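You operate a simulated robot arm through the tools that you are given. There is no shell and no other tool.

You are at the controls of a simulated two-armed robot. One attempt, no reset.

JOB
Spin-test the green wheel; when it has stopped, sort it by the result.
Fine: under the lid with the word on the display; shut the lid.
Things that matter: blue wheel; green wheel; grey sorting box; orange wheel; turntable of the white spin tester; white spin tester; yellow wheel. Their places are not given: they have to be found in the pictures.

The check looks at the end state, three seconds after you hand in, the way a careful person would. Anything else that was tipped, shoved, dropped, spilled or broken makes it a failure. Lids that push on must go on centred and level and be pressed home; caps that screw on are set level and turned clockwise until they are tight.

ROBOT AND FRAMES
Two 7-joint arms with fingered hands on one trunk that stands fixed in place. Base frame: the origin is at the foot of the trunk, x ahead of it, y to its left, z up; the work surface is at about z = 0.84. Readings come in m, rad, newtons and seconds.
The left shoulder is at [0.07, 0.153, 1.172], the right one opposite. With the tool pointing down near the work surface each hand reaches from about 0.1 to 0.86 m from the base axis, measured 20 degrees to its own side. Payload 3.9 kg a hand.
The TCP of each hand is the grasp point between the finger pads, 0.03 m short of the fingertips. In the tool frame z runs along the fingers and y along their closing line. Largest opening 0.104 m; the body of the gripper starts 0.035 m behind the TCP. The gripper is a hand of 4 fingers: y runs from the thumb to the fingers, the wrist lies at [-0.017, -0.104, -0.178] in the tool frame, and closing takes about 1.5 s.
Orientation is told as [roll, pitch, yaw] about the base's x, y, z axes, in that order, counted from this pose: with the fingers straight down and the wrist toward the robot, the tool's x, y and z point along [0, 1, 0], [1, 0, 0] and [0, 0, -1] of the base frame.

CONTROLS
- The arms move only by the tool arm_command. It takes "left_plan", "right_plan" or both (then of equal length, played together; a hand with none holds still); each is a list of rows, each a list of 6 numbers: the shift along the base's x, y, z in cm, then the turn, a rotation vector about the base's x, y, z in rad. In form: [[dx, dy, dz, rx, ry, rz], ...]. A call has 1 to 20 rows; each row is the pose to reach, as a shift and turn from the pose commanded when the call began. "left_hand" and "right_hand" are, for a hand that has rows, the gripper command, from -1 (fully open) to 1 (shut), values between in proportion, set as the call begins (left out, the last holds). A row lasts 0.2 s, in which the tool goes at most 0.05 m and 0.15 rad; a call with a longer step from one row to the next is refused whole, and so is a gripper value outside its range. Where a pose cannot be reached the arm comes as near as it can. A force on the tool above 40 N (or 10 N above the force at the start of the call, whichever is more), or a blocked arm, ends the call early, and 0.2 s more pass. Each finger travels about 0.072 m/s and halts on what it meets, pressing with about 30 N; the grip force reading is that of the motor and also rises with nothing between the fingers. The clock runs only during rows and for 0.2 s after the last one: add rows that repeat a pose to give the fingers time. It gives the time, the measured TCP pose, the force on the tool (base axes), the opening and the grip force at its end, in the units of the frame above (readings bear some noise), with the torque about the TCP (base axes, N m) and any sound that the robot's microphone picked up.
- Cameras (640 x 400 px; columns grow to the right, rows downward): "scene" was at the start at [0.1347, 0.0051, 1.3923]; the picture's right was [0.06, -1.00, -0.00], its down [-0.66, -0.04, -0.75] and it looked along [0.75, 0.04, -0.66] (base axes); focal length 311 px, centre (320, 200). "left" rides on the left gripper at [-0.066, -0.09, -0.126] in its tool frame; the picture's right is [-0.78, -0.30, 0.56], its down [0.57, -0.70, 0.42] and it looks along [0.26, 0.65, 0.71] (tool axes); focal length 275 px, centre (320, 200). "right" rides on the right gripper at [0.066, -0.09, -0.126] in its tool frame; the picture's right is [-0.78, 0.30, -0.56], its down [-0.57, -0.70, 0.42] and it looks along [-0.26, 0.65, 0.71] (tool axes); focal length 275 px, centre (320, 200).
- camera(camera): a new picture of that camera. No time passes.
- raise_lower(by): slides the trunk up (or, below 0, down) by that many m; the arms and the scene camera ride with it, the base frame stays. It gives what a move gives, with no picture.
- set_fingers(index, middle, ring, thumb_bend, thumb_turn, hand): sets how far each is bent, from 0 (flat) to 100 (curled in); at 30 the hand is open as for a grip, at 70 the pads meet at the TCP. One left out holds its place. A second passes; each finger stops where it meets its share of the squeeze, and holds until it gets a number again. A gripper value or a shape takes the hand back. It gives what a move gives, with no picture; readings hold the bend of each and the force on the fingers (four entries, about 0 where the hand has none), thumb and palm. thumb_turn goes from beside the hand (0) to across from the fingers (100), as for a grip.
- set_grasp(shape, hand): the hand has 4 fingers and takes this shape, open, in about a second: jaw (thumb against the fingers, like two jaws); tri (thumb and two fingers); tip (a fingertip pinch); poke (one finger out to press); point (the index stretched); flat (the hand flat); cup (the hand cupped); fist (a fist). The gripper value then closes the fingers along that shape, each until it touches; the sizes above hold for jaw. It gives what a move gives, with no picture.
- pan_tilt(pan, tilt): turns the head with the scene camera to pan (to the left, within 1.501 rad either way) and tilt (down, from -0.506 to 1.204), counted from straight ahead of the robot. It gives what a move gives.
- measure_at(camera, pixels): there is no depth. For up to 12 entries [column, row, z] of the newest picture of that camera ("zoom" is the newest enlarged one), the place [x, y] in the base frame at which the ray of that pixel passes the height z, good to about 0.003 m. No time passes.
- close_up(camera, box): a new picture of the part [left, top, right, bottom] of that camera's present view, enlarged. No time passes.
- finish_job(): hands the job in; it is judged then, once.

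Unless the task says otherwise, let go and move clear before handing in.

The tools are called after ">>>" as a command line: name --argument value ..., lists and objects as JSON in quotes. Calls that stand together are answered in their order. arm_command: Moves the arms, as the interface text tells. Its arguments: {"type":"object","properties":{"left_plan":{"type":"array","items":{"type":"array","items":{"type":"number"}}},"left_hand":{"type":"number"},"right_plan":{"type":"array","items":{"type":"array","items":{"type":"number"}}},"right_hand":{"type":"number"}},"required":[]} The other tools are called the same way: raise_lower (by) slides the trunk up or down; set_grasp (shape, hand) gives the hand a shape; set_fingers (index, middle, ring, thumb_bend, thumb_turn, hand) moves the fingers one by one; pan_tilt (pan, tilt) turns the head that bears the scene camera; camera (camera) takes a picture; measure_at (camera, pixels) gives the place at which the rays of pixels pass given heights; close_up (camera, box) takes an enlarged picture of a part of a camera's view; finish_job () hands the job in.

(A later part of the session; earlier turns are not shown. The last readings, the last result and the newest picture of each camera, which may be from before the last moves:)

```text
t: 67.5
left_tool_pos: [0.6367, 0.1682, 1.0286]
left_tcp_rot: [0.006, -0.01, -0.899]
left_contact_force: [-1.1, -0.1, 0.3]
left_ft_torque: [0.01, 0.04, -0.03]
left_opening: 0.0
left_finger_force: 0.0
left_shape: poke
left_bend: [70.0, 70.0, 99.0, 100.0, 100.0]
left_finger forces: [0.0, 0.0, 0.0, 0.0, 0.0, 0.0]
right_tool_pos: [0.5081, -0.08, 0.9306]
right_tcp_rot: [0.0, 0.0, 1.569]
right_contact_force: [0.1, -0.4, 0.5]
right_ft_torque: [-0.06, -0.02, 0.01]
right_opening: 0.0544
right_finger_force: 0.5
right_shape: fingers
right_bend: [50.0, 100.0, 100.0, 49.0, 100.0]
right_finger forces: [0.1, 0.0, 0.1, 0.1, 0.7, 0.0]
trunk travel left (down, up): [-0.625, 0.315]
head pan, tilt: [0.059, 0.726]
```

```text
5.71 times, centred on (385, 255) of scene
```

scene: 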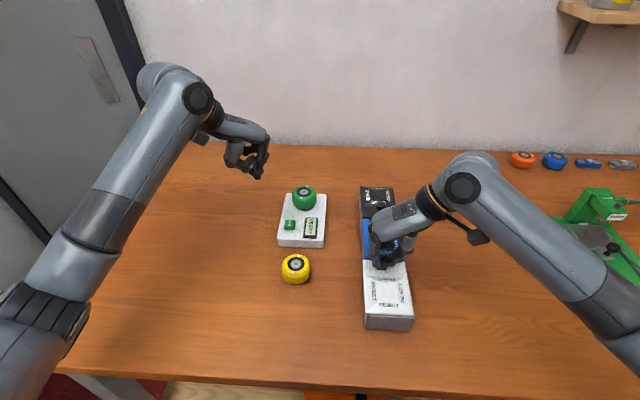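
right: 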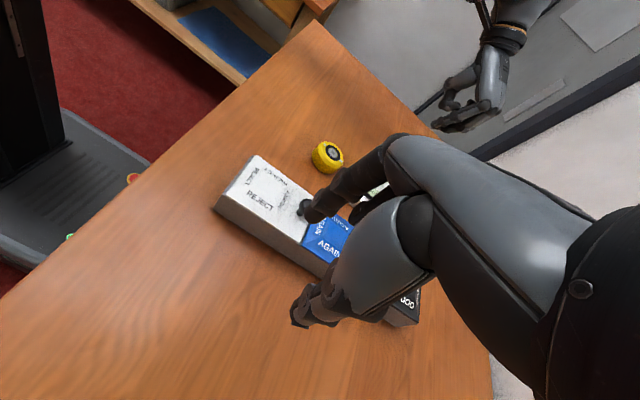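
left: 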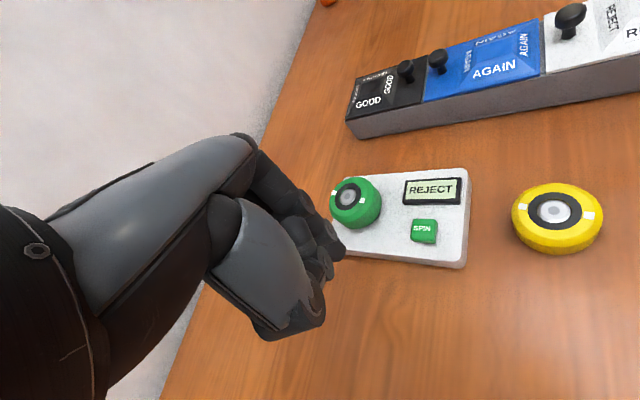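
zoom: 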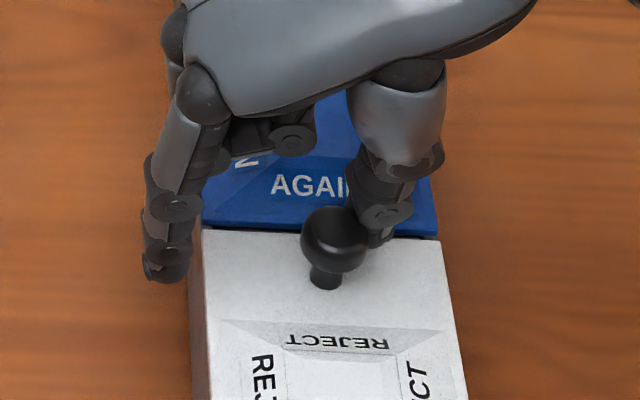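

The thumb just yields (it only bent back) with under 1 N, so this is not a clear test. I'll recentre, grip the stem below the head with a moderate squeeze, and then test small moves in each direction while reading the force.

>>> arm_command --right_plan '[[0, -0.5, 0, 0, 0, 0], [0, -1, 0, 0, 0, 0], [0, -1.5, 0, 0, 0, 0], [0, -1.9, 0, 0, 0, 0], [0, -1.9, 0, 0, 0, 0]]'

>>> set_fingers --hand "right" --index 72 --thumb_bend 72 --thumb_turn 92

>>> close_up --camera "scene" --box '[345, 220, 425, 290]'

```text
t: 68.7
left_tool_pos: [0.6364, 0.1676, 1.0283]
left_tcp_rot: [0.006, -0.012, -0.898]
left_contact_force: [1.3, -0.1, 0.2]
left_ft_torque: [-0.02, 0.0, -0.02]
left_opening: 0.0
left_finger_force: 0.1
left_shape: poke
left_bend: [70.0, 70.0, 99.0, 100.0, 100.0]
left_finger forces: [0.1, 0.0, 0.1, 0.0, 0.0, 0.0]
right_tool_pos: [0.5087, -0.099, 0.9309]
right_tcp_rot: [0.0, -0.001, 1.569]
right_contact_force: [0.1, 0.2, -0.1]
right_ft_torque: [0.0, -0.01, 0.02]
right_opening: 0.0541
right_finger_force: 0.1
right_shape: fingers
right_bend: [50.0, 100.0, 100.0, 50.0, 100.0]
right_finger forces: [0.1, 0.1, 0.0, 0.0, 0.0, 0.1]
trunk travel left (down, up): [-0.625, 0.315]
head pan, tilt: [0.059, 0.726]
```

```text
t: 69.7
left_tool_pos: [0.6362, 0.167, 1.0279]
left_tcp_rot: [0.006, -0.011, -0.899]
left_contact_force: [0.3, 0.3, -0.1]
left_ft_torque: [-0.02, 0.01, -0.02]
left_opening: 0.0
left_finger_force: 0.0
left_shape: poke
left_bend: [70.0, 70.0, 99.0, 100.0, 100.0]
left_finger forces: [0.0, 0.1, 0.0, 0.0, 0.0, 0.1]
right_tool_pos: [0.5089, -0.0994, 0.9304]
right_tcp_rot: [0.001, 0.001, 1.571]
right_contact_force: [-1.8, -0.5, 0.8]
right_ft_torque: [-0.03, -0.01, 0.02]
right_opening: 0.0141
right_finger_force: 7.9
right_shape: fingers
right_bend: [71.0, 100.0, 100.0, 66.0, 94.0]
right_finger forces: [8.4, 0.0, 0.0, 0.0, 7.4, 0.1]
trunk travel left (down, up): [-0.625, 0.315]
head pan, tilt: [0.059, 0.726]
```

```text
5.71 times, centred on (385, 255) of scene
```

zoom: 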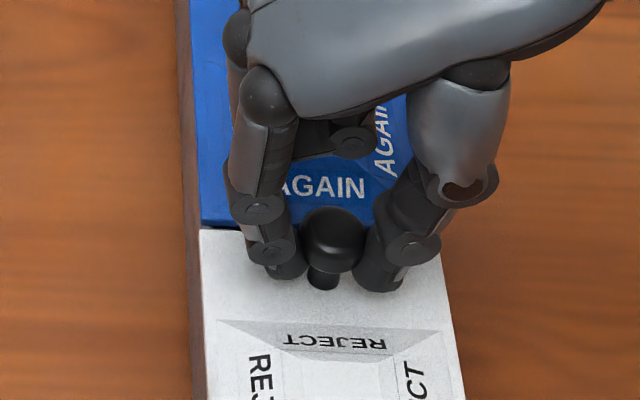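

Now index and thumb flank the knob head symmetrically with about 8 N. Test: a small +y move of 4 mm.

>>> arm_command --right_plan '[[0, 0.2, 0, 0, 0, 0], [0, 0.4, 0, 0, 0, 0], [0, 0.4, 0, 0, 0, 0]]'

>>> close_up --camera "scene" --box '[355, 245, 425, 335]'

>>> arm_command --right_plan '[[0, -0.2, 0, 0, 0, 0], [0, -0.4, 0, 0, 0, 0], [0, -0.6, 0, 0, 0, 0], [0, -0.8, 0, 0, 0, 0], [0, -0.8, 0, 0, 0, 0]]'

>>> close_up --camera "scene" --box '[355, 245, 425, 335]'

```text
t: 70.5
left_tool_pos: [0.6373, 0.1676, 1.0278]
left_tcp_rot: [0.006, -0.012, -0.899]
left_contact_force: [-0.3, 0.3, 0.3]
left_ft_torque: [0.01, -0.02, 0.02]
left_opening: 0.0002
left_finger_force: 0.1
left_shape: poke
left_bend: [70.0, 70.0, 99.0, 100.0, 100.0]
left_finger forces: [0.0, 0.0, 0.0, 0.0, 0.0, 0.0]
right_tool_pos: [0.5068, -0.096, 0.9317]
right_tcp_rot: [-0.001, 0.001, 1.572]
right_contact_force: [-1.1, -0.7, -0.1]
right_ft_torque: [-0.06, -0.01, 0.05]
right_opening: 0.0143
right_finger_force: 7.8
right_shape: fingers
right_bend: [71.0, 100.0, 100.0, 66.0, 94.0]
right_finger forces: [7.8, 0.0, 0.0, 0.0, 7.2, 0.0]
trunk travel left (down, up): [-0.625, 0.315]
head pan, tilt: [0.059, 0.726]
```

```text
4.44 times, centred on (390, 290) of scene
```

zoom: 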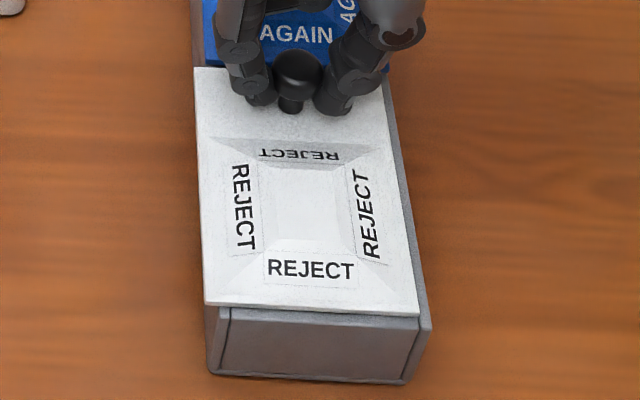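

```text
t: 71.7
left_tool_pos: [0.6359, 0.1702, 1.0278]
left_tcp_rot: [0.007, -0.014, -0.9]
left_contact_force: [0.8, 0.4, 0.0]
left_ft_torque: [-0.01, 0.01, 0.0]
left_opening: 0.0
left_finger_force: 0.0
left_shape: poke
left_bend: [70.0, 70.0, 99.0, 100.0, 100.0]
left_finger forces: [0.1, 0.1, 0.0, 0.0, 0.0, 0.0]
right_tool_pos: [0.5077, -0.1022, 0.9312]
right_tcp_rot: [0.003, 0.001, 1.571]
right_contact_force: [-0.2, 4.4, -0.5]
right_ft_torque: [0.08, -0.06, -0.01]
right_opening: 0.0142
right_finger_force: 6.6
right_shape: fingers
right_bend: [71.0, 100.0, 100.0, 67.0, 94.0]
right_finger forces: [9.2, 0.1, 0.0, 0.0, 5.3, 0.0]
trunk travel left (down, up): [-0.625, 0.315]
head pan, tilt: [0.059, 0.726]
```

```text
4.44 times, centred on (390, 290) of scene
```

zoom: 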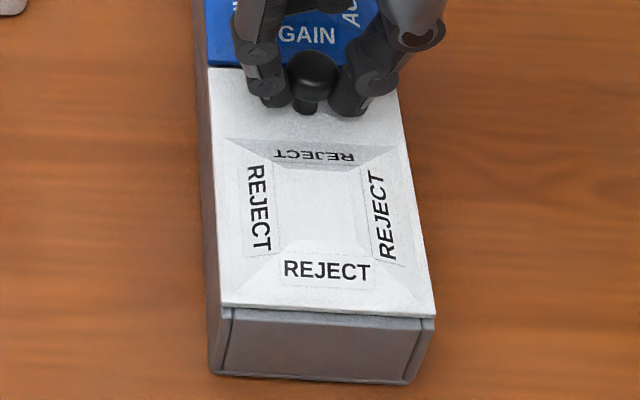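

The lid slides freely toward +y (−0.7 N) and comes to a stop at its original position going −y (4.4 N): it is a sliding lid that opens to the left. I'll slide it open in stages.

>>> arm_command --right_plan '[[0, 0.5, 0, 0, 0, 0], [0, 1.2, 0, 0, 0, 0], [0, 2, 0, 0, 0, 0], [0, 2.8, 0, 0, 0, 0], [0, 3.6, 0, 0, 0, 0], [0, 4.4, 0, 0, 0, 0], [0, 4.4, 0, 0, 0, 0]]'

>>> camera --camera "scene"

>>> close_up --camera "scene" --box '[330, 230, 430, 340]'

```text
t: 73.3
left_tool_pos: [0.6366, 0.1684, 1.0279]
left_tcp_rot: [0.008, -0.012, -0.899]
left_contact_force: [-0.7, 0.0, 1.0]
left_ft_torque: [-0.01, 0.02, 0.0]
left_opening: 0.0001
left_finger_force: 0.1
left_shape: poke
left_bend: [70.0, 70.0, 99.0, 100.0, 100.0]
left_finger forces: [0.0, 0.1, 0.0, 0.0, 0.0, 0.0]
right_tool_pos: [0.5077, -0.0591, 0.9295]
right_tcp_rot: [0.0, -0.001, 1.569]
right_contact_force: [0.9, 0.1, -0.2]
right_ft_torque: [-0.02, -0.03, 0.0]
right_opening: 0.0136
right_finger_force: 6.5
right_shape: fingers
right_bend: [71.0, 100.0, 100.0, 67.0, 94.0]
right_finger forces: [6.7, 0.1, 0.0, 0.0, 6.5, 0.0]
trunk travel left (down, up): [-0.625, 0.315]
head pan, tilt: [0.059, 0.726]
```

```text
taken
```

scene: 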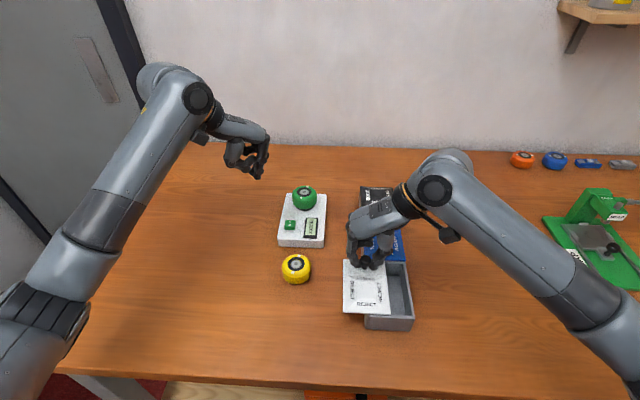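

```text
3.64 times, centred on (380, 285) of scene
```

zoom: 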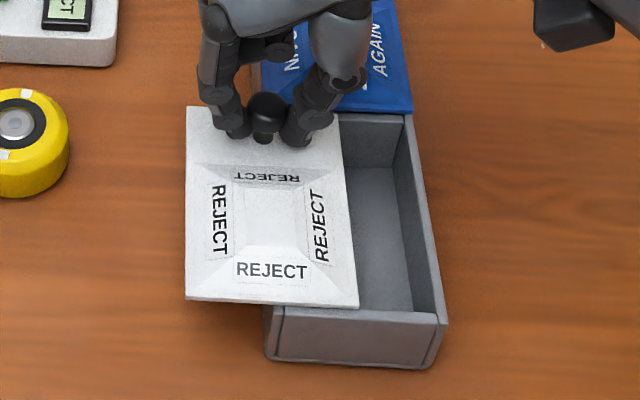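

The lid has slid 4 cm and the empty compartment shows at (385,210). I'll continue sliding until the opening is clear.

>>> arm_command --right_plan '[[0, 0.6, 0, 0, 0, 0], [0, 1.3, 0, 0, 0, 0], [0, 2, 0, 0, 0, 0], [0, 2.7, 0, 0, 0, 0], [0, 3.4, 0, 0, 0, 0], [0, 3.4, 0, 0, 0, 0]]'

>>> close_up --camera "scene" --box '[320, 230, 430, 340]'

```text
t: 74.7
left_tool_pos: [0.6376, 0.1683, 1.0283]
left_tcp_rot: [0.007, -0.013, -0.9]
left_contact_force: [0.3, 0.3, 0.3]
left_ft_torque: [-0.02, 0.03, -0.02]
left_opening: 0.0003
left_finger_force: 0.2
left_shape: poke
left_bend: [70.0, 70.0, 99.0, 100.0, 100.0]
left_finger forces: [0.0, 0.0, 0.1, 0.0, 0.0, 0.0]
right_tool_pos: [0.5073, -0.0249, 0.9306]
right_tcp_rot: [0.001, 0.0, 1.571]
right_contact_force: [-0.7, 0.3, -0.2]
right_ft_torque: [-0.04, -0.01, 0.03]
right_opening: 0.0137
right_finger_force: 7.2
right_shape: fingers
right_bend: [71.0, 100.0, 100.0, 67.0, 94.0]
right_finger forces: [7.5, 0.0, 0.0, 0.1, 6.9, 0.0]
trunk travel left (down, up): [-0.625, 0.315]
head pan, tilt: [0.059, 0.726]
```

```text
3.64 times, centred on (375, 285) of scene
```

zoom: 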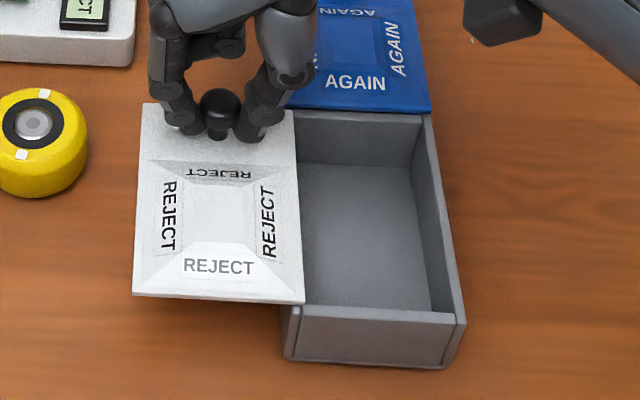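

The compartment is now almost fully open (lid's right edge at u≈300, about 7.7 cm slid). I'll loosen the pinch slightly with the fingers still around the knob to verify the lid stays put on its own.

>>> set_fingers --hand "right" --index 58 --thumb_bend 56

>>> close_up --camera "scene" --box '[320, 230, 430, 340]'

>>> close_up --camera "left" --box '[460, 0, 640, 140]'

```text
t: 75.7
left_tool_pos: [0.6362, 0.168, 1.0292]
left_tcp_rot: [0.007, -0.012, -0.898]
left_contact_force: [0.4, -0.3, 0.1]
left_ft_torque: [0.01, -0.01, 0.03]
left_opening: 0.0001
left_finger_force: 0.3
left_shape: poke
left_bend: [70.0, 70.0, 99.0, 100.0, 100.0]
left_finger forces: [0.0, 0.0, 0.1, 0.1, 0.0, 0.0]
right_tool_pos: [0.5073, -0.0248, 0.9305]
right_tcp_rot: [0.0, 0.0, 1.571]
right_contact_force: [-0.4, 0.4, -0.5]
right_ft_torque: [-0.02, 0.01, -0.01]
right_opening: 0.0368
right_finger_force: 0.0
right_shape: fingers
right_bend: [57.0, 100.0, 100.0, 56.0, 93.0]
right_finger forces: [0.1, 0.1, 0.1, 0.1, 0.0, 0.0]
trunk travel left (down, up): [-0.625, 0.315]
head pan, tilt: [0.059, 0.726]
```

```text
3.64 times, centred on (375, 285) of scene
```

zoom: 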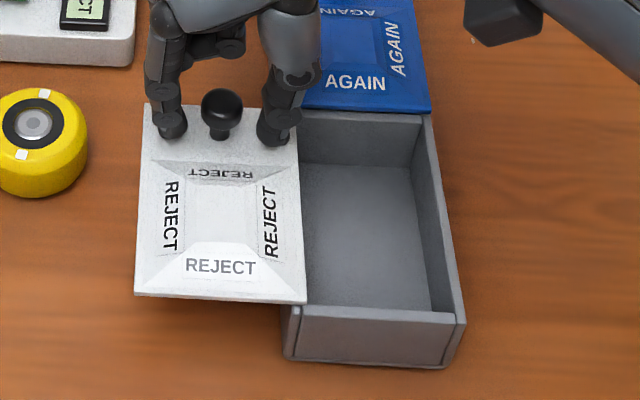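

```text
2.86 times, centred on (550, 70) of left
```

zoom: 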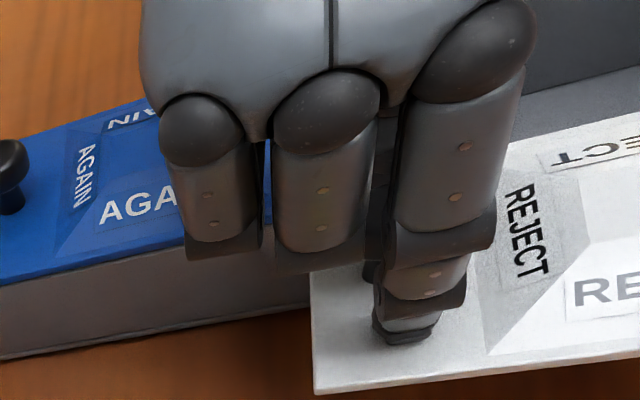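

The lid stays level and still when loosened. I'll zoom in on the opening to measure the free space before moving the right hand away.

>>> close_up --camera "scene" --box '[350, 255, 420, 330]'

>>> measure_at --camera "zoom" --pixels '[[230, 60, 0.9], [270, 330, 0.9], [480, 60, 0.897], [560, 340, 0.897], [500, 330, 0.845], [440, 170, 0.845]]'

```text
5.33 times, centred on (385, 292) of scene
```

zoom: 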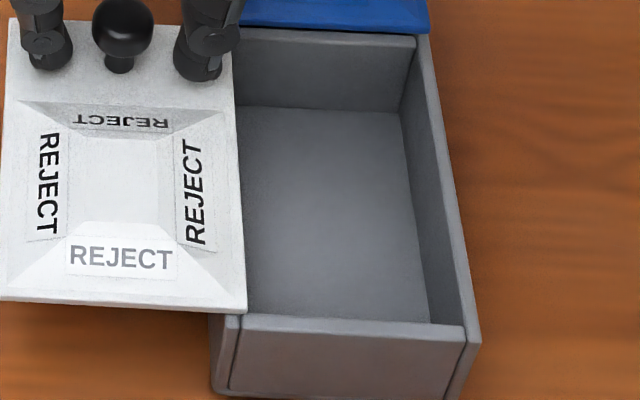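

```text
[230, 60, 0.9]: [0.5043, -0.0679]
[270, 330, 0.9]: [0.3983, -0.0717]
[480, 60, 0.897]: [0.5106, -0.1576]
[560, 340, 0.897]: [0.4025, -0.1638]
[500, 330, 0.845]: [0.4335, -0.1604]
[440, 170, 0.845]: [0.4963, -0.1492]
```

The compartment inside spans about x 0.408–0.515, y −0.135 to −0.065, floor z≈0.855, and the lid edge at y≈−0.066 is just clear of it. I'll lift the right hand straight off the knob and take it back to its viewing position on the right.

>>> arm_command --right_plan '[[0, 0, 0.5, 0, 0, 0], [0, 0, 1.5, 0, 0, 0], [0, 0, 3, 0, 0, 0], [0, 0, 5, 0, 0, 0], [0, -1, 7.5, 0, 0, 0], [0, -4, 10, 0, 0, 0], [0, -8, 12, 0, 0, 0], [0, -12, 12, 0, 0, -0.05], [0, -16, 12, 0, 0, -0.1], [0, -20, 12, 0, 0, -0.15], [0, -24, 12, 0, 0, -0.2], [0, -27, 11, 0, 0, -0.25], [-1, -28, 10, 0, 0, -0.3], [-2, -28, 9, 0, 0, -0.37], [-2, -28, 9, 0, 0, -0.37]]'

>>> camera --camera "scene"

>>> camera --camera "right"

```text
t: 78.9
left_tool_pos: [0.6375, 0.1679, 1.0284]
left_tcp_rot: [0.007, -0.011, -0.899]
left_contact_force: [-0.5, 0.3, 0.0]
left_ft_torque: [-0.01, -0.01, -0.01]
left_opening: 0.0
left_finger_force: 0.0
left_shape: poke
left_bend: [70.0, 70.0, 99.0, 100.0, 100.0]
left_finger forces: [0.0, 0.0, 0.0, 0.1, 0.1, 0.0]
right_tool_pos: [0.49, -0.305, 1.0218]
right_tcp_rot: [0.001, 0.001, 1.2]
right_contact_force: [0.5, -0.5, 0.0]
right_ft_torque: [0.0, -0.02, -0.02]
right_opening: 0.0369
right_finger_force: 0.1
right_shape: fingers
right_bend: [57.0, 100.0, 100.0, 56.0, 93.0]
right_finger forces: [0.0, 0.0, 0.1, 0.0, 0.0, 0.0]
trunk travel left (down, up): [-0.625, 0.315]
head pan, tilt: [0.059, 0.726]
```

```text
taken
```

scene: 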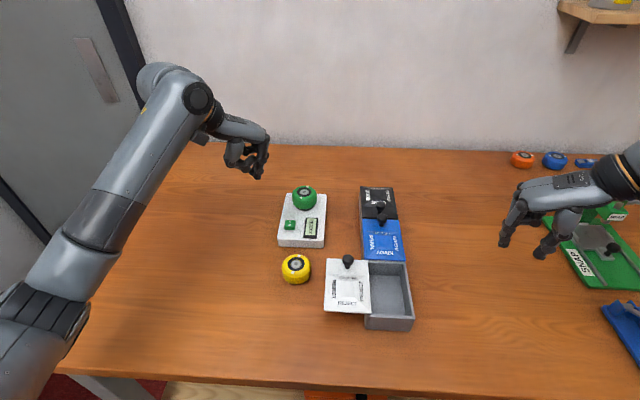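

```text
taken
```

right: 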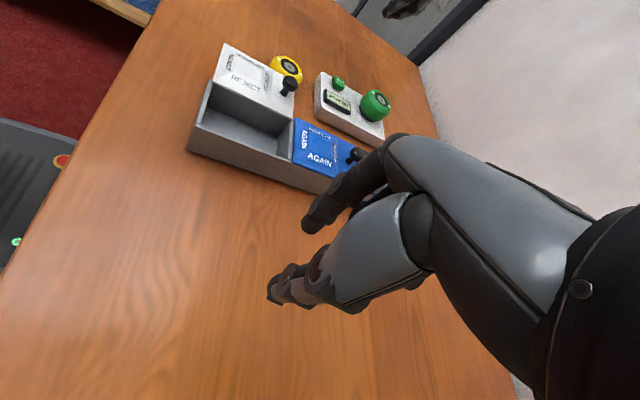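

The lid stays open on its own and the view is clear. I'll open the left hand for a three-finger grip with the ring finger kept curled, and move it back over the green wheel at yaw −1.51.

>>> set_fingers --hand "left" --index 30 --middle 30 --ring 100 --thumb_bend 30 --thumb_turn 97

>>> arm_command --left_plan '[[0, 0, 0.5, 0.002, 0.004, -0.12], [0.5, -1, 0.5, 0.004, 0.008, -0.24], [1.5, -2.5, 0.5, 0.005, 0.013, -0.36], [3, -4.5, 0.5, 0.005, 0.013, -0.48], [4.5, -6.5, 0.5, 0.005, 0.013, -0.58], [6, -8.5, 0.5, 0.005, 0.013, -0.611], [6.8, -9.5, 0.5, 0.005, 0.013, -0.611], [6.8, -9.5, 0.5, 0.005, 0.013, -0.611]]'

>>> camera --camera "scene"

>>> close_up --camera "scene" --box '[250, 110, 350, 220]'

```text
t: 79.9
left_tool_pos: [0.6369, 0.1695, 1.0288]
left_tcp_rot: [0.007, -0.014, -0.9]
left_contact_force: [0.4, 0.3, 0.0]
left_ft_torque: [-0.02, 0.02, 0.03]
left_opening: 0.1045
left_finger_force: 0.0
left_shape: fingers
left_bend: [30.0, 30.0, 100.0, 30.0, 94.0]
left_finger forces: [0.0, 0.1, 0.0, 0.0, 0.0, 0.0]
right_tool_pos: [0.4888, -0.3047, 1.0209]
right_tcp_rot: [-0.001, 0.0, 1.2]
right_contact_force: [0.2, 0.3, -0.1]
right_ft_torque: [0.02, -0.01, 0.0]
right_opening: 0.0369
right_finger_force: 0.1
right_shape: fingers
right_bend: [57.0, 100.0, 100.0, 56.0, 93.0]
right_finger forces: [0.0, 0.1, 0.0, 0.1, 0.1, 0.1]
trunk travel left (down, up): [-0.625, 0.315]
head pan, tilt: [0.059, 0.726]
```

```text
t: 81.7
left_tool_pos: [0.7038, 0.0738, 1.0337]
left_tcp_rot: [-0.003, -0.004, -1.509]
left_contact_force: [0.9, 0.0, 0.0]
left_ft_torque: [-0.03, -0.04, -0.04]
left_opening: 0.1044
left_finger_force: 0.1
left_shape: fingers
left_bend: [30.0, 30.0, 100.0, 30.0, 94.0]
left_finger forces: [0.0, 0.0, 0.1, 0.0, 0.0, 0.1]
right_tool_pos: [0.4888, -0.3052, 1.0211]
right_tcp_rot: [0.0, -0.001, 1.201]
right_contact_force: [-0.5, 0.0, 0.2]
right_ft_torque: [-0.02, 0.0, -0.03]
right_opening: 0.0369
right_finger_force: 0.0
right_shape: fingers
right_bend: [57.0, 100.0, 100.0, 56.0, 93.0]
right_finger forces: [0.0, 0.1, 0.0, 0.0, 0.1, 0.0]
trunk travel left (down, up): [-0.625, 0.315]
head pan, tilt: [0.059, 0.726]
```

```text
taken
```

scene: 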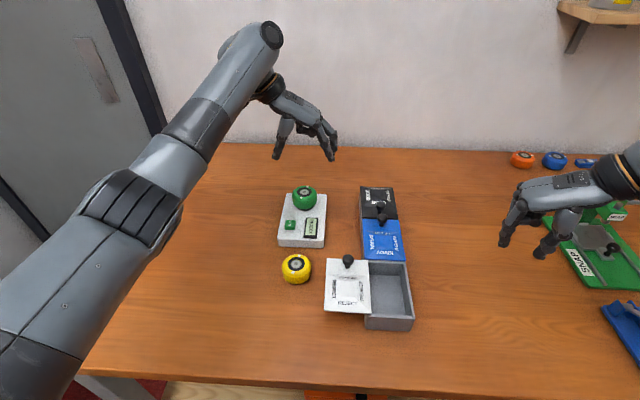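

```text
3.64 times, centred on (300, 165) of scene
```

zoom: 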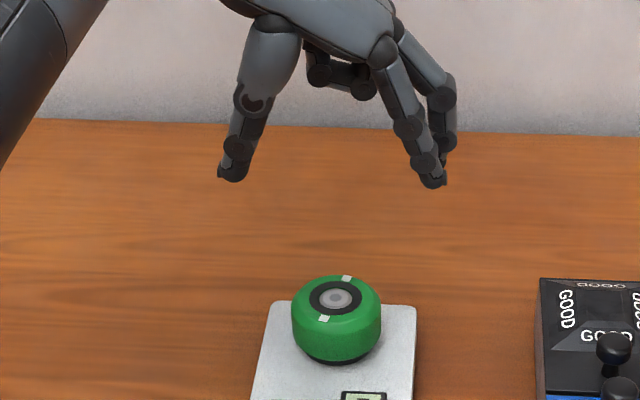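

Hand is aligned over the wheel (thumb (232,172), index (433,182), wheel (336,310)). I'll descend most of the way and check clearance.

>>> arm_command --left_plan '[[0.1, -0.05, -2, 0, 0, 0], [0.1, -0.05, -4, 0, 0, 0], [0.1, -0.05, -6, 0, 0, 0], [0.1, -0.05, -8, 0, 0, 0], [0.1, -0.05, -8, 0, 0, 0]]'

>>> close_up --camera "scene" --box '[262, 160, 342, 220]'

>>> close_up --camera "right" --box '[320, 50, 450, 150]'

```text
t: 82.9
left_tool_pos: [0.7052, 0.0739, 0.9547]
left_tcp_rot: [-0.001, -0.003, -1.509]
left_contact_force: [-0.7, -0.2, -0.1]
left_ft_torque: [-0.02, -0.01, -0.01]
left_opening: 0.1045
left_finger_force: 0.1
left_shape: fingers
left_bend: [30.0, 30.0, 100.0, 30.0, 94.0]
left_finger forces: [0.1, 0.1, 0.0, 0.1, 0.1, 0.0]
right_tool_pos: [0.4891, -0.3053, 1.0198]
right_tcp_rot: [-0.001, -0.001, 1.2]
right_contact_force: [0.6, -0.3, -0.5]
right_ft_torque: [0.04, -0.02, 0.04]
right_opening: 0.0368
right_finger_force: 0.0
right_shape: fingers
right_bend: [57.0, 100.0, 100.0, 56.0, 93.0]
right_finger forces: [0.0, 0.0, 0.1, 0.1, 0.1, 0.0]
trunk travel left (down, up): [-0.625, 0.315]
head pan, tilt: [0.059, 0.726]
```

```text
6.67 times, centred on (302, 190) of scene
```

zoom: 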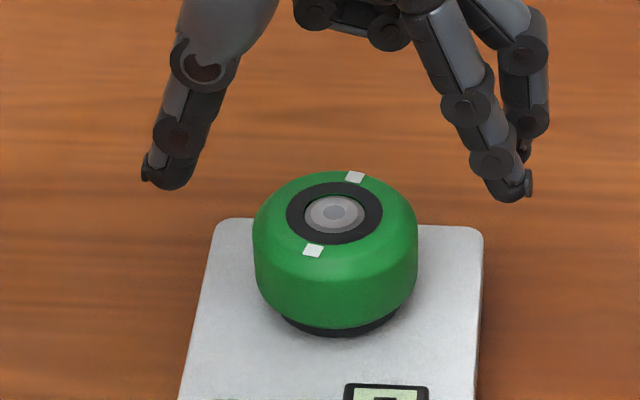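

```text
4.00 times, centred on (385, 100) of right
```

zoom: 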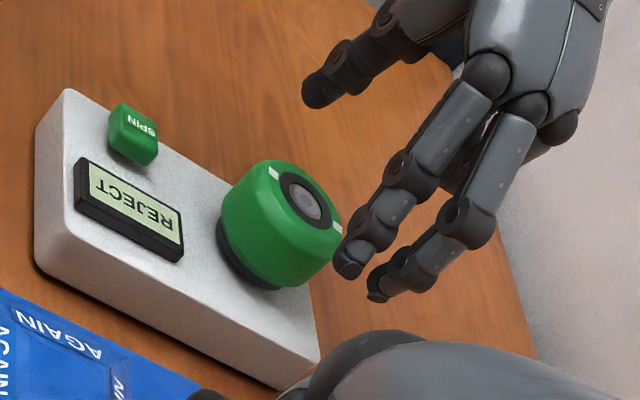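

Clear on both sides. I'll go down the remaining 4.2 cm to the earlier grip height.

>>> arm_command --left_plan '[[0, -0.05, -1.5, 0, 0, 0], [0, -0.05, -3, 0, 0, 0], [0, -0.05, -3.8, 0, 0, 0], [0, -0.05, -4.2, 0, 0, 0], [0, -0.05, -4.2, 0, 0, 0]]'

>>> close_up --camera "scene" --box '[262, 160, 342, 220]'

```text
t: 84.1
left_tool_pos: [0.705, 0.0736, 0.9113]
left_tcp_rot: [-0.002, -0.005, -1.51]
left_contact_force: [-0.2, 0.4, 0.4]
left_ft_torque: [-0.01, 0.0, 0.02]
left_opening: 0.1042
left_finger_force: 0.0
left_shape: fingers
left_bend: [30.0, 30.0, 100.0, 30.0, 94.0]
left_finger forces: [0.0, 0.0, 0.0, 0.1, 0.0, 0.0]
right_tool_pos: [0.4898, -0.3046, 1.022]
right_tcp_rot: [0.0, 0.0, 1.202]
right_contact_force: [-0.6, -0.5, 0.1]
right_ft_torque: [0.01, -0.02, -0.04]
right_opening: 0.037
right_finger_force: 0.0
right_shape: fingers
right_bend: [57.0, 100.0, 100.0, 56.0, 93.0]
right_finger forces: [0.0, 0.1, 0.0, 0.1, 0.1, 0.1]
trunk travel left (down, up): [-0.625, 0.315]
head pan, tilt: [0.059, 0.726]
```

```text
6.67 times, centred on (302, 190) of scene
```

zoom: 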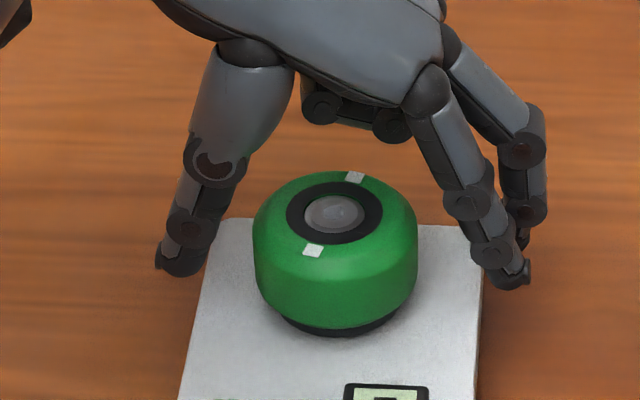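

The wheel sits between thumb and fingers at the right height. I'll close index, middle and thumb on it.

>>> set_fingers --hand "left" --index 70 --middle 70 --thumb_bend 70

>>> close_up --camera "scene" --box '[262, 160, 342, 220]'

```text
t: 85.1
left_tool_pos: [0.7058, 0.0729, 0.9117]
left_tcp_rot: [-0.002, -0.004, -1.51]
left_contact_force: [-0.9, 0.1, 0.8]
left_ft_torque: [-0.08, -0.07, -0.01]
left_opening: 0.0554
left_finger_force: 22.2
left_shape: fingers
left_bend: [49.0, 55.0, 100.0, 54.0, 97.0]
left_finger forces: [12.7, 9.8, 0.1, 0.1, 22.8, 0.0]
right_tool_pos: [0.4889, -0.3046, 1.0212]
right_tcp_rot: [0.0, 0.0, 1.201]
right_contact_force: [0.2, -0.3, 0.3]
right_ft_torque: [0.01, -0.01, -0.04]
right_opening: 0.0368
right_finger_force: 0.1
right_shape: fingers
right_bend: [57.0, 100.0, 100.0, 56.0, 93.0]
right_finger forces: [0.1, 0.0, 0.0, 0.0, 0.0, 0.0]
trunk travel left (down, up): [-0.625, 0.315]
head pan, tilt: [0.059, 0.726]
```

```text
6.67 times, centred on (302, 190) of scene
```

zoom: 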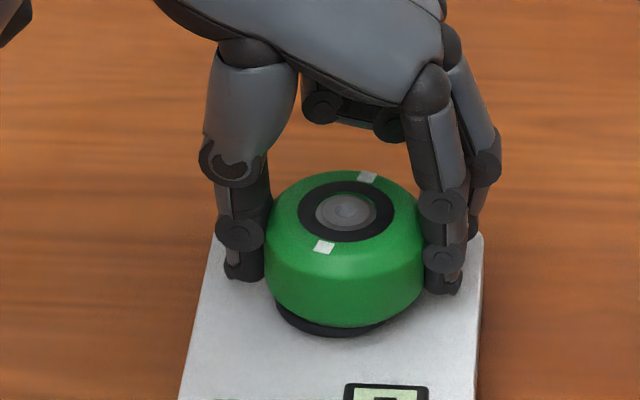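

The wheel is gripped (12.7 + 9.8 N vs 22.8 N), pushed slightly right on its pin. I'll lift it straight up off the pin slowly.

>>> arm_command --left_plan '[[0, 0, 0.3, 0, 0, 0], [0, 0, 0.7, 0, 0, 0], [0, 0, 1.1, 0, 0, 0], [0, 0, 1.6, 0, 0, 0], [0, 0, 2.2, 0, 0, 0], [0, 0, 3, 0, 0, 0], [0, 0, 4, 0, 0, 0], [0, 0, 4, 0, 0, 0]]'

>>> close_up --camera "scene" --box '[262, 150, 342, 220]'

>>> close_up --camera "right" --box '[320, 50, 450, 150]'

```text
t: 86.9
left_tool_pos: [0.7048, 0.072, 0.952]
left_tcp_rot: [-0.002, -0.002, -1.51]
left_contact_force: [0.0, 0.1, -1.0]
left_ft_torque: [0.0, -0.03, -0.01]
left_opening: 0.0555
left_finger_force: 21.8
left_shape: fingers
left_bend: [49.0, 55.0, 100.0, 54.0, 97.0]
left_finger forces: [12.8, 9.4, 0.0, 0.0, 22.3, 0.0]
right_tool_pos: [0.4899, -0.3052, 1.0206]
right_tcp_rot: [-0.001, 0.0, 1.2]
right_contact_force: [0.1, -0.3, -0.3]
right_ft_torque: [-0.02, 0.01, -0.02]
right_opening: 0.0371
right_finger_force: 0.0
right_shape: fingers
right_bend: [57.0, 100.0, 100.0, 56.0, 93.0]
right_finger forces: [0.0, 0.0, 0.0, 0.1, 0.0, 0.0]
trunk travel left (down, up): [-0.625, 0.315]
head pan, tilt: [0.059, 0.726]
```

```text
5.71 times, centred on (302, 185) of scene
```

zoom: 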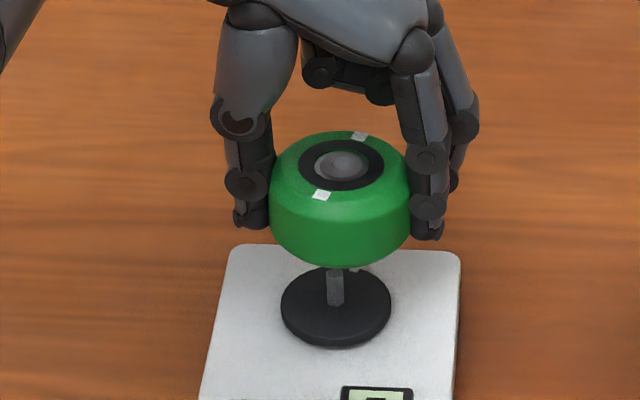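

```text
4.00 times, centred on (385, 100) of right
```

zoom: 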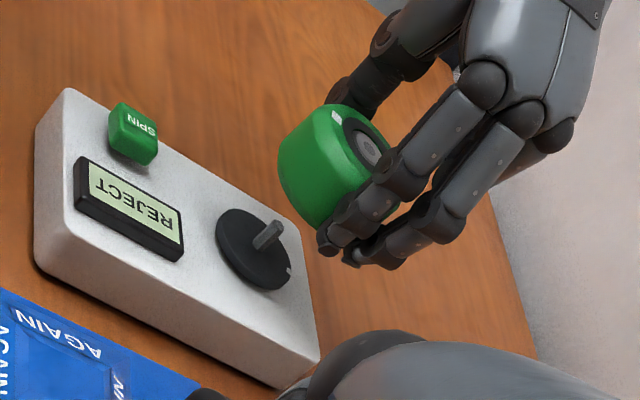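

The wheel is off the pin, level in the grip, and the tester has not moved. I'll raise it and carry it toward the open REJECT compartment in stages, turning the hand toward yaw 0 so the fingers fit along the compartment's long side.

>>> arm_command --left_plan '[[0, 0, 2, 0, 0, 0], [0, 0, 4, 0, 0, 0], [-1, 0, 5.5, 0, 0, 0.1], [-2.5, -0.5, 6, 0, 0, 0.2], [-4.5, -1, 6, 0, 0, 0.3], [-6.5, -1.5, 6, 0, 0, 0.4], [-8.5, -2.5, 6, 0, 0, 0.5], [-10.5, -4, 6, 0, 0, 0.6], [-12.5, -5.5, 6, 0, 0, 0.7], [-14.5, -7, 6, 0, 0, 0.8], [-14.5, -7, 6, 0, 0, 0.8]]'

>>> camera --camera "scene"

>>> camera --camera "right"

```text
t: 89.3
left_tool_pos: [0.5597, 0.0063, 1.0097]
left_tcp_rot: [-0.004, -0.003, -0.708]
left_contact_force: [-0.2, -0.8, -1.2]
left_ft_torque: [-0.01, -0.01, 0.0]
left_opening: 0.0553
left_finger_force: 22.2
left_shape: fingers
left_bend: [49.0, 55.0, 100.0, 54.0, 97.0]
left_finger forces: [12.8, 9.3, 0.0, 0.0, 22.1, 0.0]
right_tool_pos: [0.4903, -0.3052, 1.0214]
right_tcp_rot: [0.002, 0.001, 1.201]
right_contact_force: [0.0, -0.4, -1.2]
right_ft_torque: [-0.01, -0.01, -0.02]
right_opening: 0.037
right_finger_force: 0.1
right_shape: fingers
right_bend: [57.0, 100.0, 100.0, 56.0, 93.0]
right_finger forces: [0.0, 0.0, 0.0, 0.0, 0.0, 0.1]
trunk travel left (down, up): [-0.625, 0.315]
head pan, tilt: [0.059, 0.726]
```

```text
taken
```

scene: 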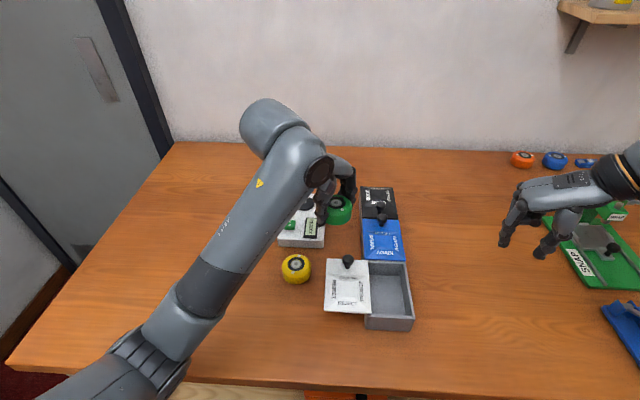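

```text
taken
```

right: 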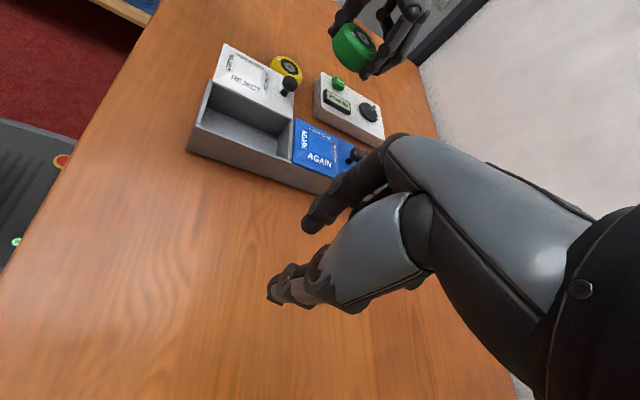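

Carrying fine. I'll continue to a point above the compartment centre (0.462, −0.100) at yaw 0, still at z≈1.0.

>>> arm_command --left_plan '[[-1.2, -1.5, 0, 0, 0, 0.1], [-2.6, -3, 0, 0, 0, 0.2], [-4, -4.5, 0, 0, 0, 0.3], [-5.5, -6, 0, 0, 0, 0.4], [-7, -7.5, 0, 0, 0, 0.5], [-8.5, -9, 0, 0, 0, 0.6], [-9.8, -10.6, 0, 0, 0, 0.71], [-9.8, -10.6, 0, 0, 0, 0.71]]'

>>> camera --camera "scene"

>>> camera --camera "right"

>>> camera --camera "left"

```text
t: 91.1
left_tool_pos: [0.4637, -0.1012, 1.0104]
left_tcp_rot: [-0.001, -0.005, 0.004]
left_contact_force: [0.2, 0.2, -1.1]
left_ft_torque: [-0.05, -0.03, 0.01]
left_opening: 0.0554
left_finger_force: 22.5
left_shape: fingers
left_bend: [49.0, 55.0, 100.0, 54.0, 97.0]
left_finger forces: [12.8, 9.3, 0.1, 0.0, 21.7, 0.0]
right_tool_pos: [0.4883, -0.3055, 1.0216]
right_tcp_rot: [-0.001, 0.002, 1.2]
right_contact_force: [0.1, 0.7, -0.1]
right_ft_torque: [-0.02, 0.02, -0.03]
right_opening: 0.037
right_finger_force: 0.0
right_shape: fingers
right_bend: [57.0, 100.0, 100.0, 56.0, 93.0]
right_finger forces: [0.0, 0.0, 0.1, 0.0, 0.0, 0.1]
trunk travel left (down, up): [-0.625, 0.315]
head pan, tilt: [0.059, 0.726]
```

```text
taken
```

scene: 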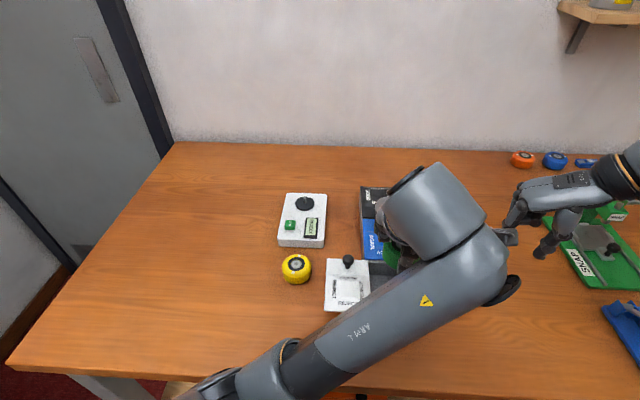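

```text
taken
```

right: 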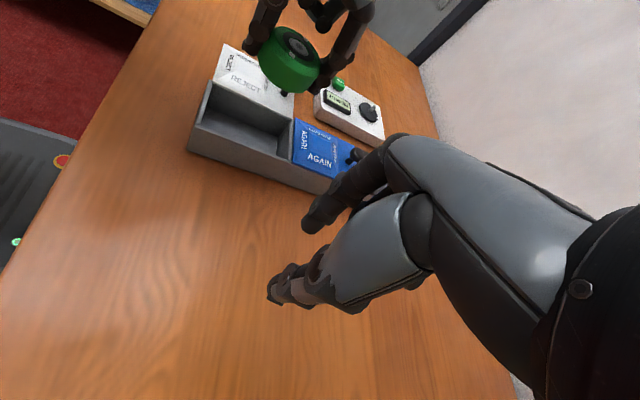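

```text
taken
```

left: 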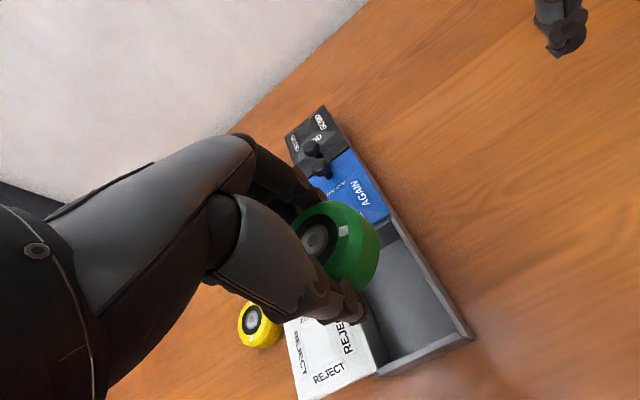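

The pose is reached, with the wheel above the compartment but hidden from the scene camera by the forearm. I'll zoom in with the left and right cameras to check the wheel's position over the opening.

>>> close_up --camera "left" --box '[260, 170, 500, 390]'

>>> close_up --camera "right" --box '[180, 0, 380, 180]'

```text
1.82 times, centred on (380, 280) of left
```

zoom: 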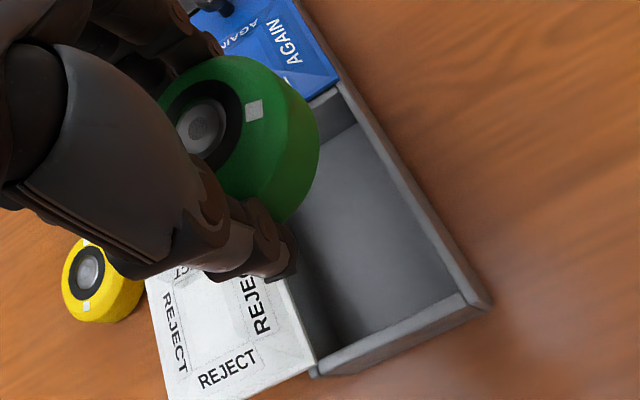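

```text
2.22 times, centred on (280, 90) of right
```

zoom: 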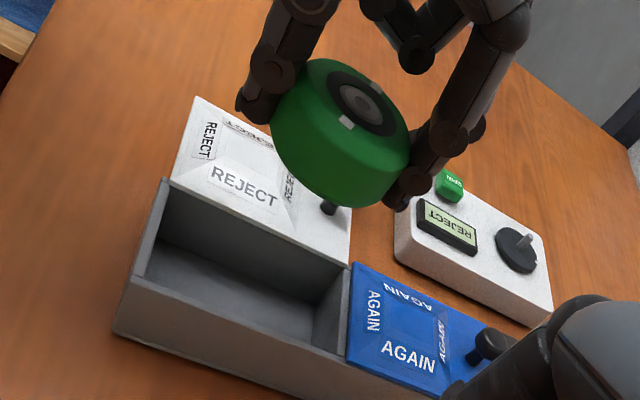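

The right-camera ray for the hub (zoom (360,103)) puts the wheel centre at about (0.465, −0.100), so I need about −2.5 mm in x. I'll shift and lower to z≈0.945, then check again.

>>> arm_command --left_plan '[[-0.25, 0.05, -1.5, 0, 0, 0], [-0.25, 0.05, -3, 0, 0, 0], [-0.25, 0.05, -4.5, 0, 0, 0], [-0.25, 0.05, -6, 0, 0, 0], [-0.25, 0.05, -6, 0, 0, 0]]'

>>> close_up --camera "right" --box '[180, 30, 340, 180]'

>>> close_up --camera "left" --box '[260, 170, 500, 390]'

```text
t: 92.3
left_tool_pos: [0.4754, -0.083, 0.9516]
left_tcp_rot: [0.048, -0.044, 0.02]
left_contact_force: [-0.3, 0.3, -1.0]
left_ft_torque: [0.01, -0.01, 0.0]
left_opening: 0.0552
left_finger_force: 22.1
left_shape: fingers
left_bend: [49.0, 55.0, 100.0, 54.0, 97.0]
left_finger forces: [12.9, 9.3, 0.0, 0.1, 21.6, 0.0]
right_tool_pos: [0.4896, -0.3055, 1.0203]
right_tcp_rot: [0.001, 0.0, 1.201]
right_contact_force: [0.1, -0.6, 0.0]
right_ft_torque: [-0.02, 0.0, 0.03]
right_opening: 0.0367
right_finger_force: 0.0
right_shape: fingers
right_bend: [57.0, 100.0, 100.0, 56.0, 93.0]
right_finger forces: [0.0, 0.1, 0.0, 0.0, 0.1, 0.1]
trunk travel left (down, up): [-0.625, 0.315]
head pan, tilt: [0.059, 0.726]
```

```text
2.67 times, centred on (260, 105) of right
```

zoom: 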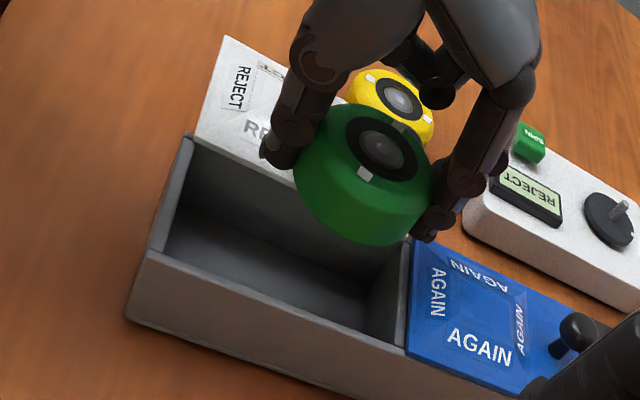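

```text
1.82 times, centred on (380, 280) of left
```

zoom: 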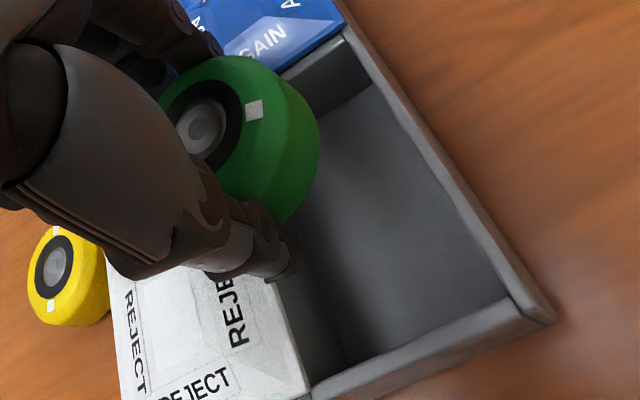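

The arm can't quite reach that low at this yaw (measured (0.475, −0.083) with some tilt), though it could at z 1.01. I'll go back up to that reachable arm pose and instead lower the whole trunk, raising the right hand by a matching amount.

>>> arm_command --left_plan '[[0, 0, 1.5, 0, 0, 0], [0, 0, 3, 0, 0, 0], [0, 0, 4.5, 0, 0, 0], [0, 0, 6, 0, 0, 0], [0, 0, 6, 0, 0, 0], [0, 0, 6, 0, 0, 0]]' --right_plan '[[0, 0, 2, 0, 0, 0], [0, 0, 4, 0, 0, 0], [0, 0, 6, 0, 0, 0], [0, 0, 8, 0, 0, 0], [0, 0, 10, 0, 0, 0], [0, 0, 10, 0, 0, 0]]'

```text
t: 93.1
left_tool_pos: [0.4798, -0.0521, 0.9491]
left_tcp_rot: [0.141, -0.024, 0.051]
left_contact_force: [0.1, -1.8, -0.9]
left_ft_torque: [-0.04, 0.0, -0.08]
left_opening: 0.0552
left_finger_force: 23.1
left_shape: fingers
left_bend: [49.0, 55.0, 100.0, 54.0, 98.0]
left_finger forces: [12.7, 11.7, 0.0, 0.1, 21.5, 0.0]
right_tool_pos: [0.49, -0.3056, 1.0697]
right_tcp_rot: [0.001, 0.0, 1.2]
right_contact_force: [-0.5, 0.1, -0.1]
right_ft_torque: [0.01, 0.03, -0.03]
right_opening: 0.0367
right_finger_force: 0.0
right_shape: fingers
right_bend: [57.0, 100.0, 100.0, 56.0, 93.0]
right_finger forces: [0.0, 0.0, 0.1, 0.0, 0.1, 0.0]
trunk travel left (down, up): [-0.625, 0.315]
head pan, tilt: [0.059, 0.726]
stopped in row 3 (left hand): the arm was blocked; the commanded pose is now the measured one
```

The left arm reports it was blocked and has drifted to (0.480, −0.052, 0.949) with some roll. I'll look before moving anything.

>>> camera --camera "scene"

>>> camera --camera "right"

>>> camera --camera "left"

>>> close_up --camera "right" --box '[180, 0, 380, 180]'

```text
taken
```

scene: 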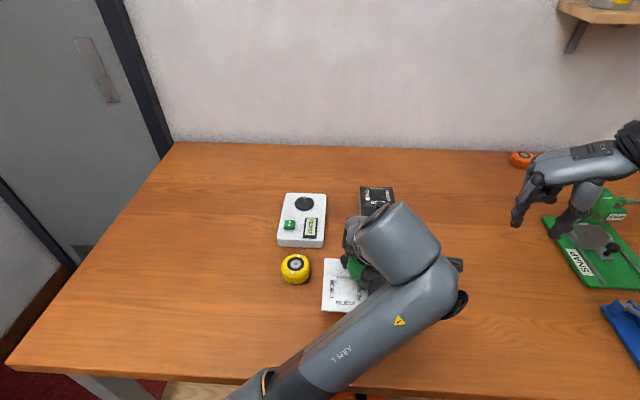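

```text
taken
```

right: 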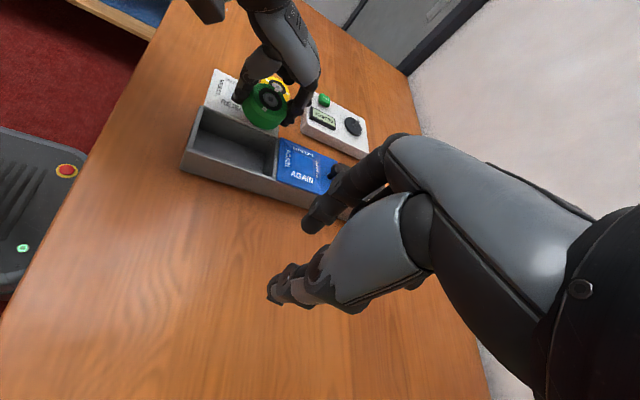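

```text
taken
```

left: 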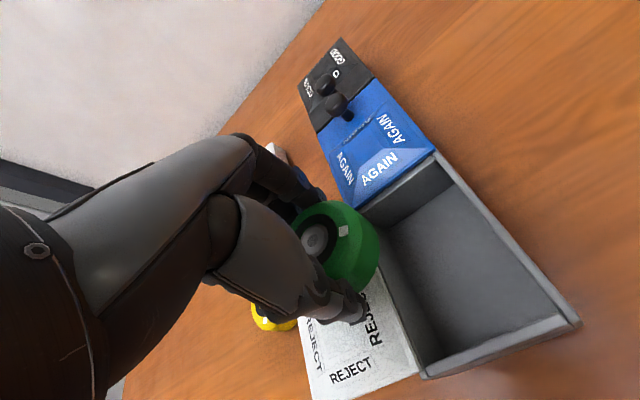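

```text
2.22 times, centred on (280, 90) of right
```

zoom: 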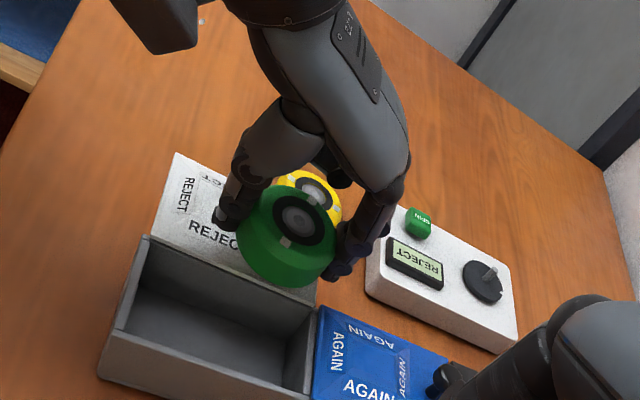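

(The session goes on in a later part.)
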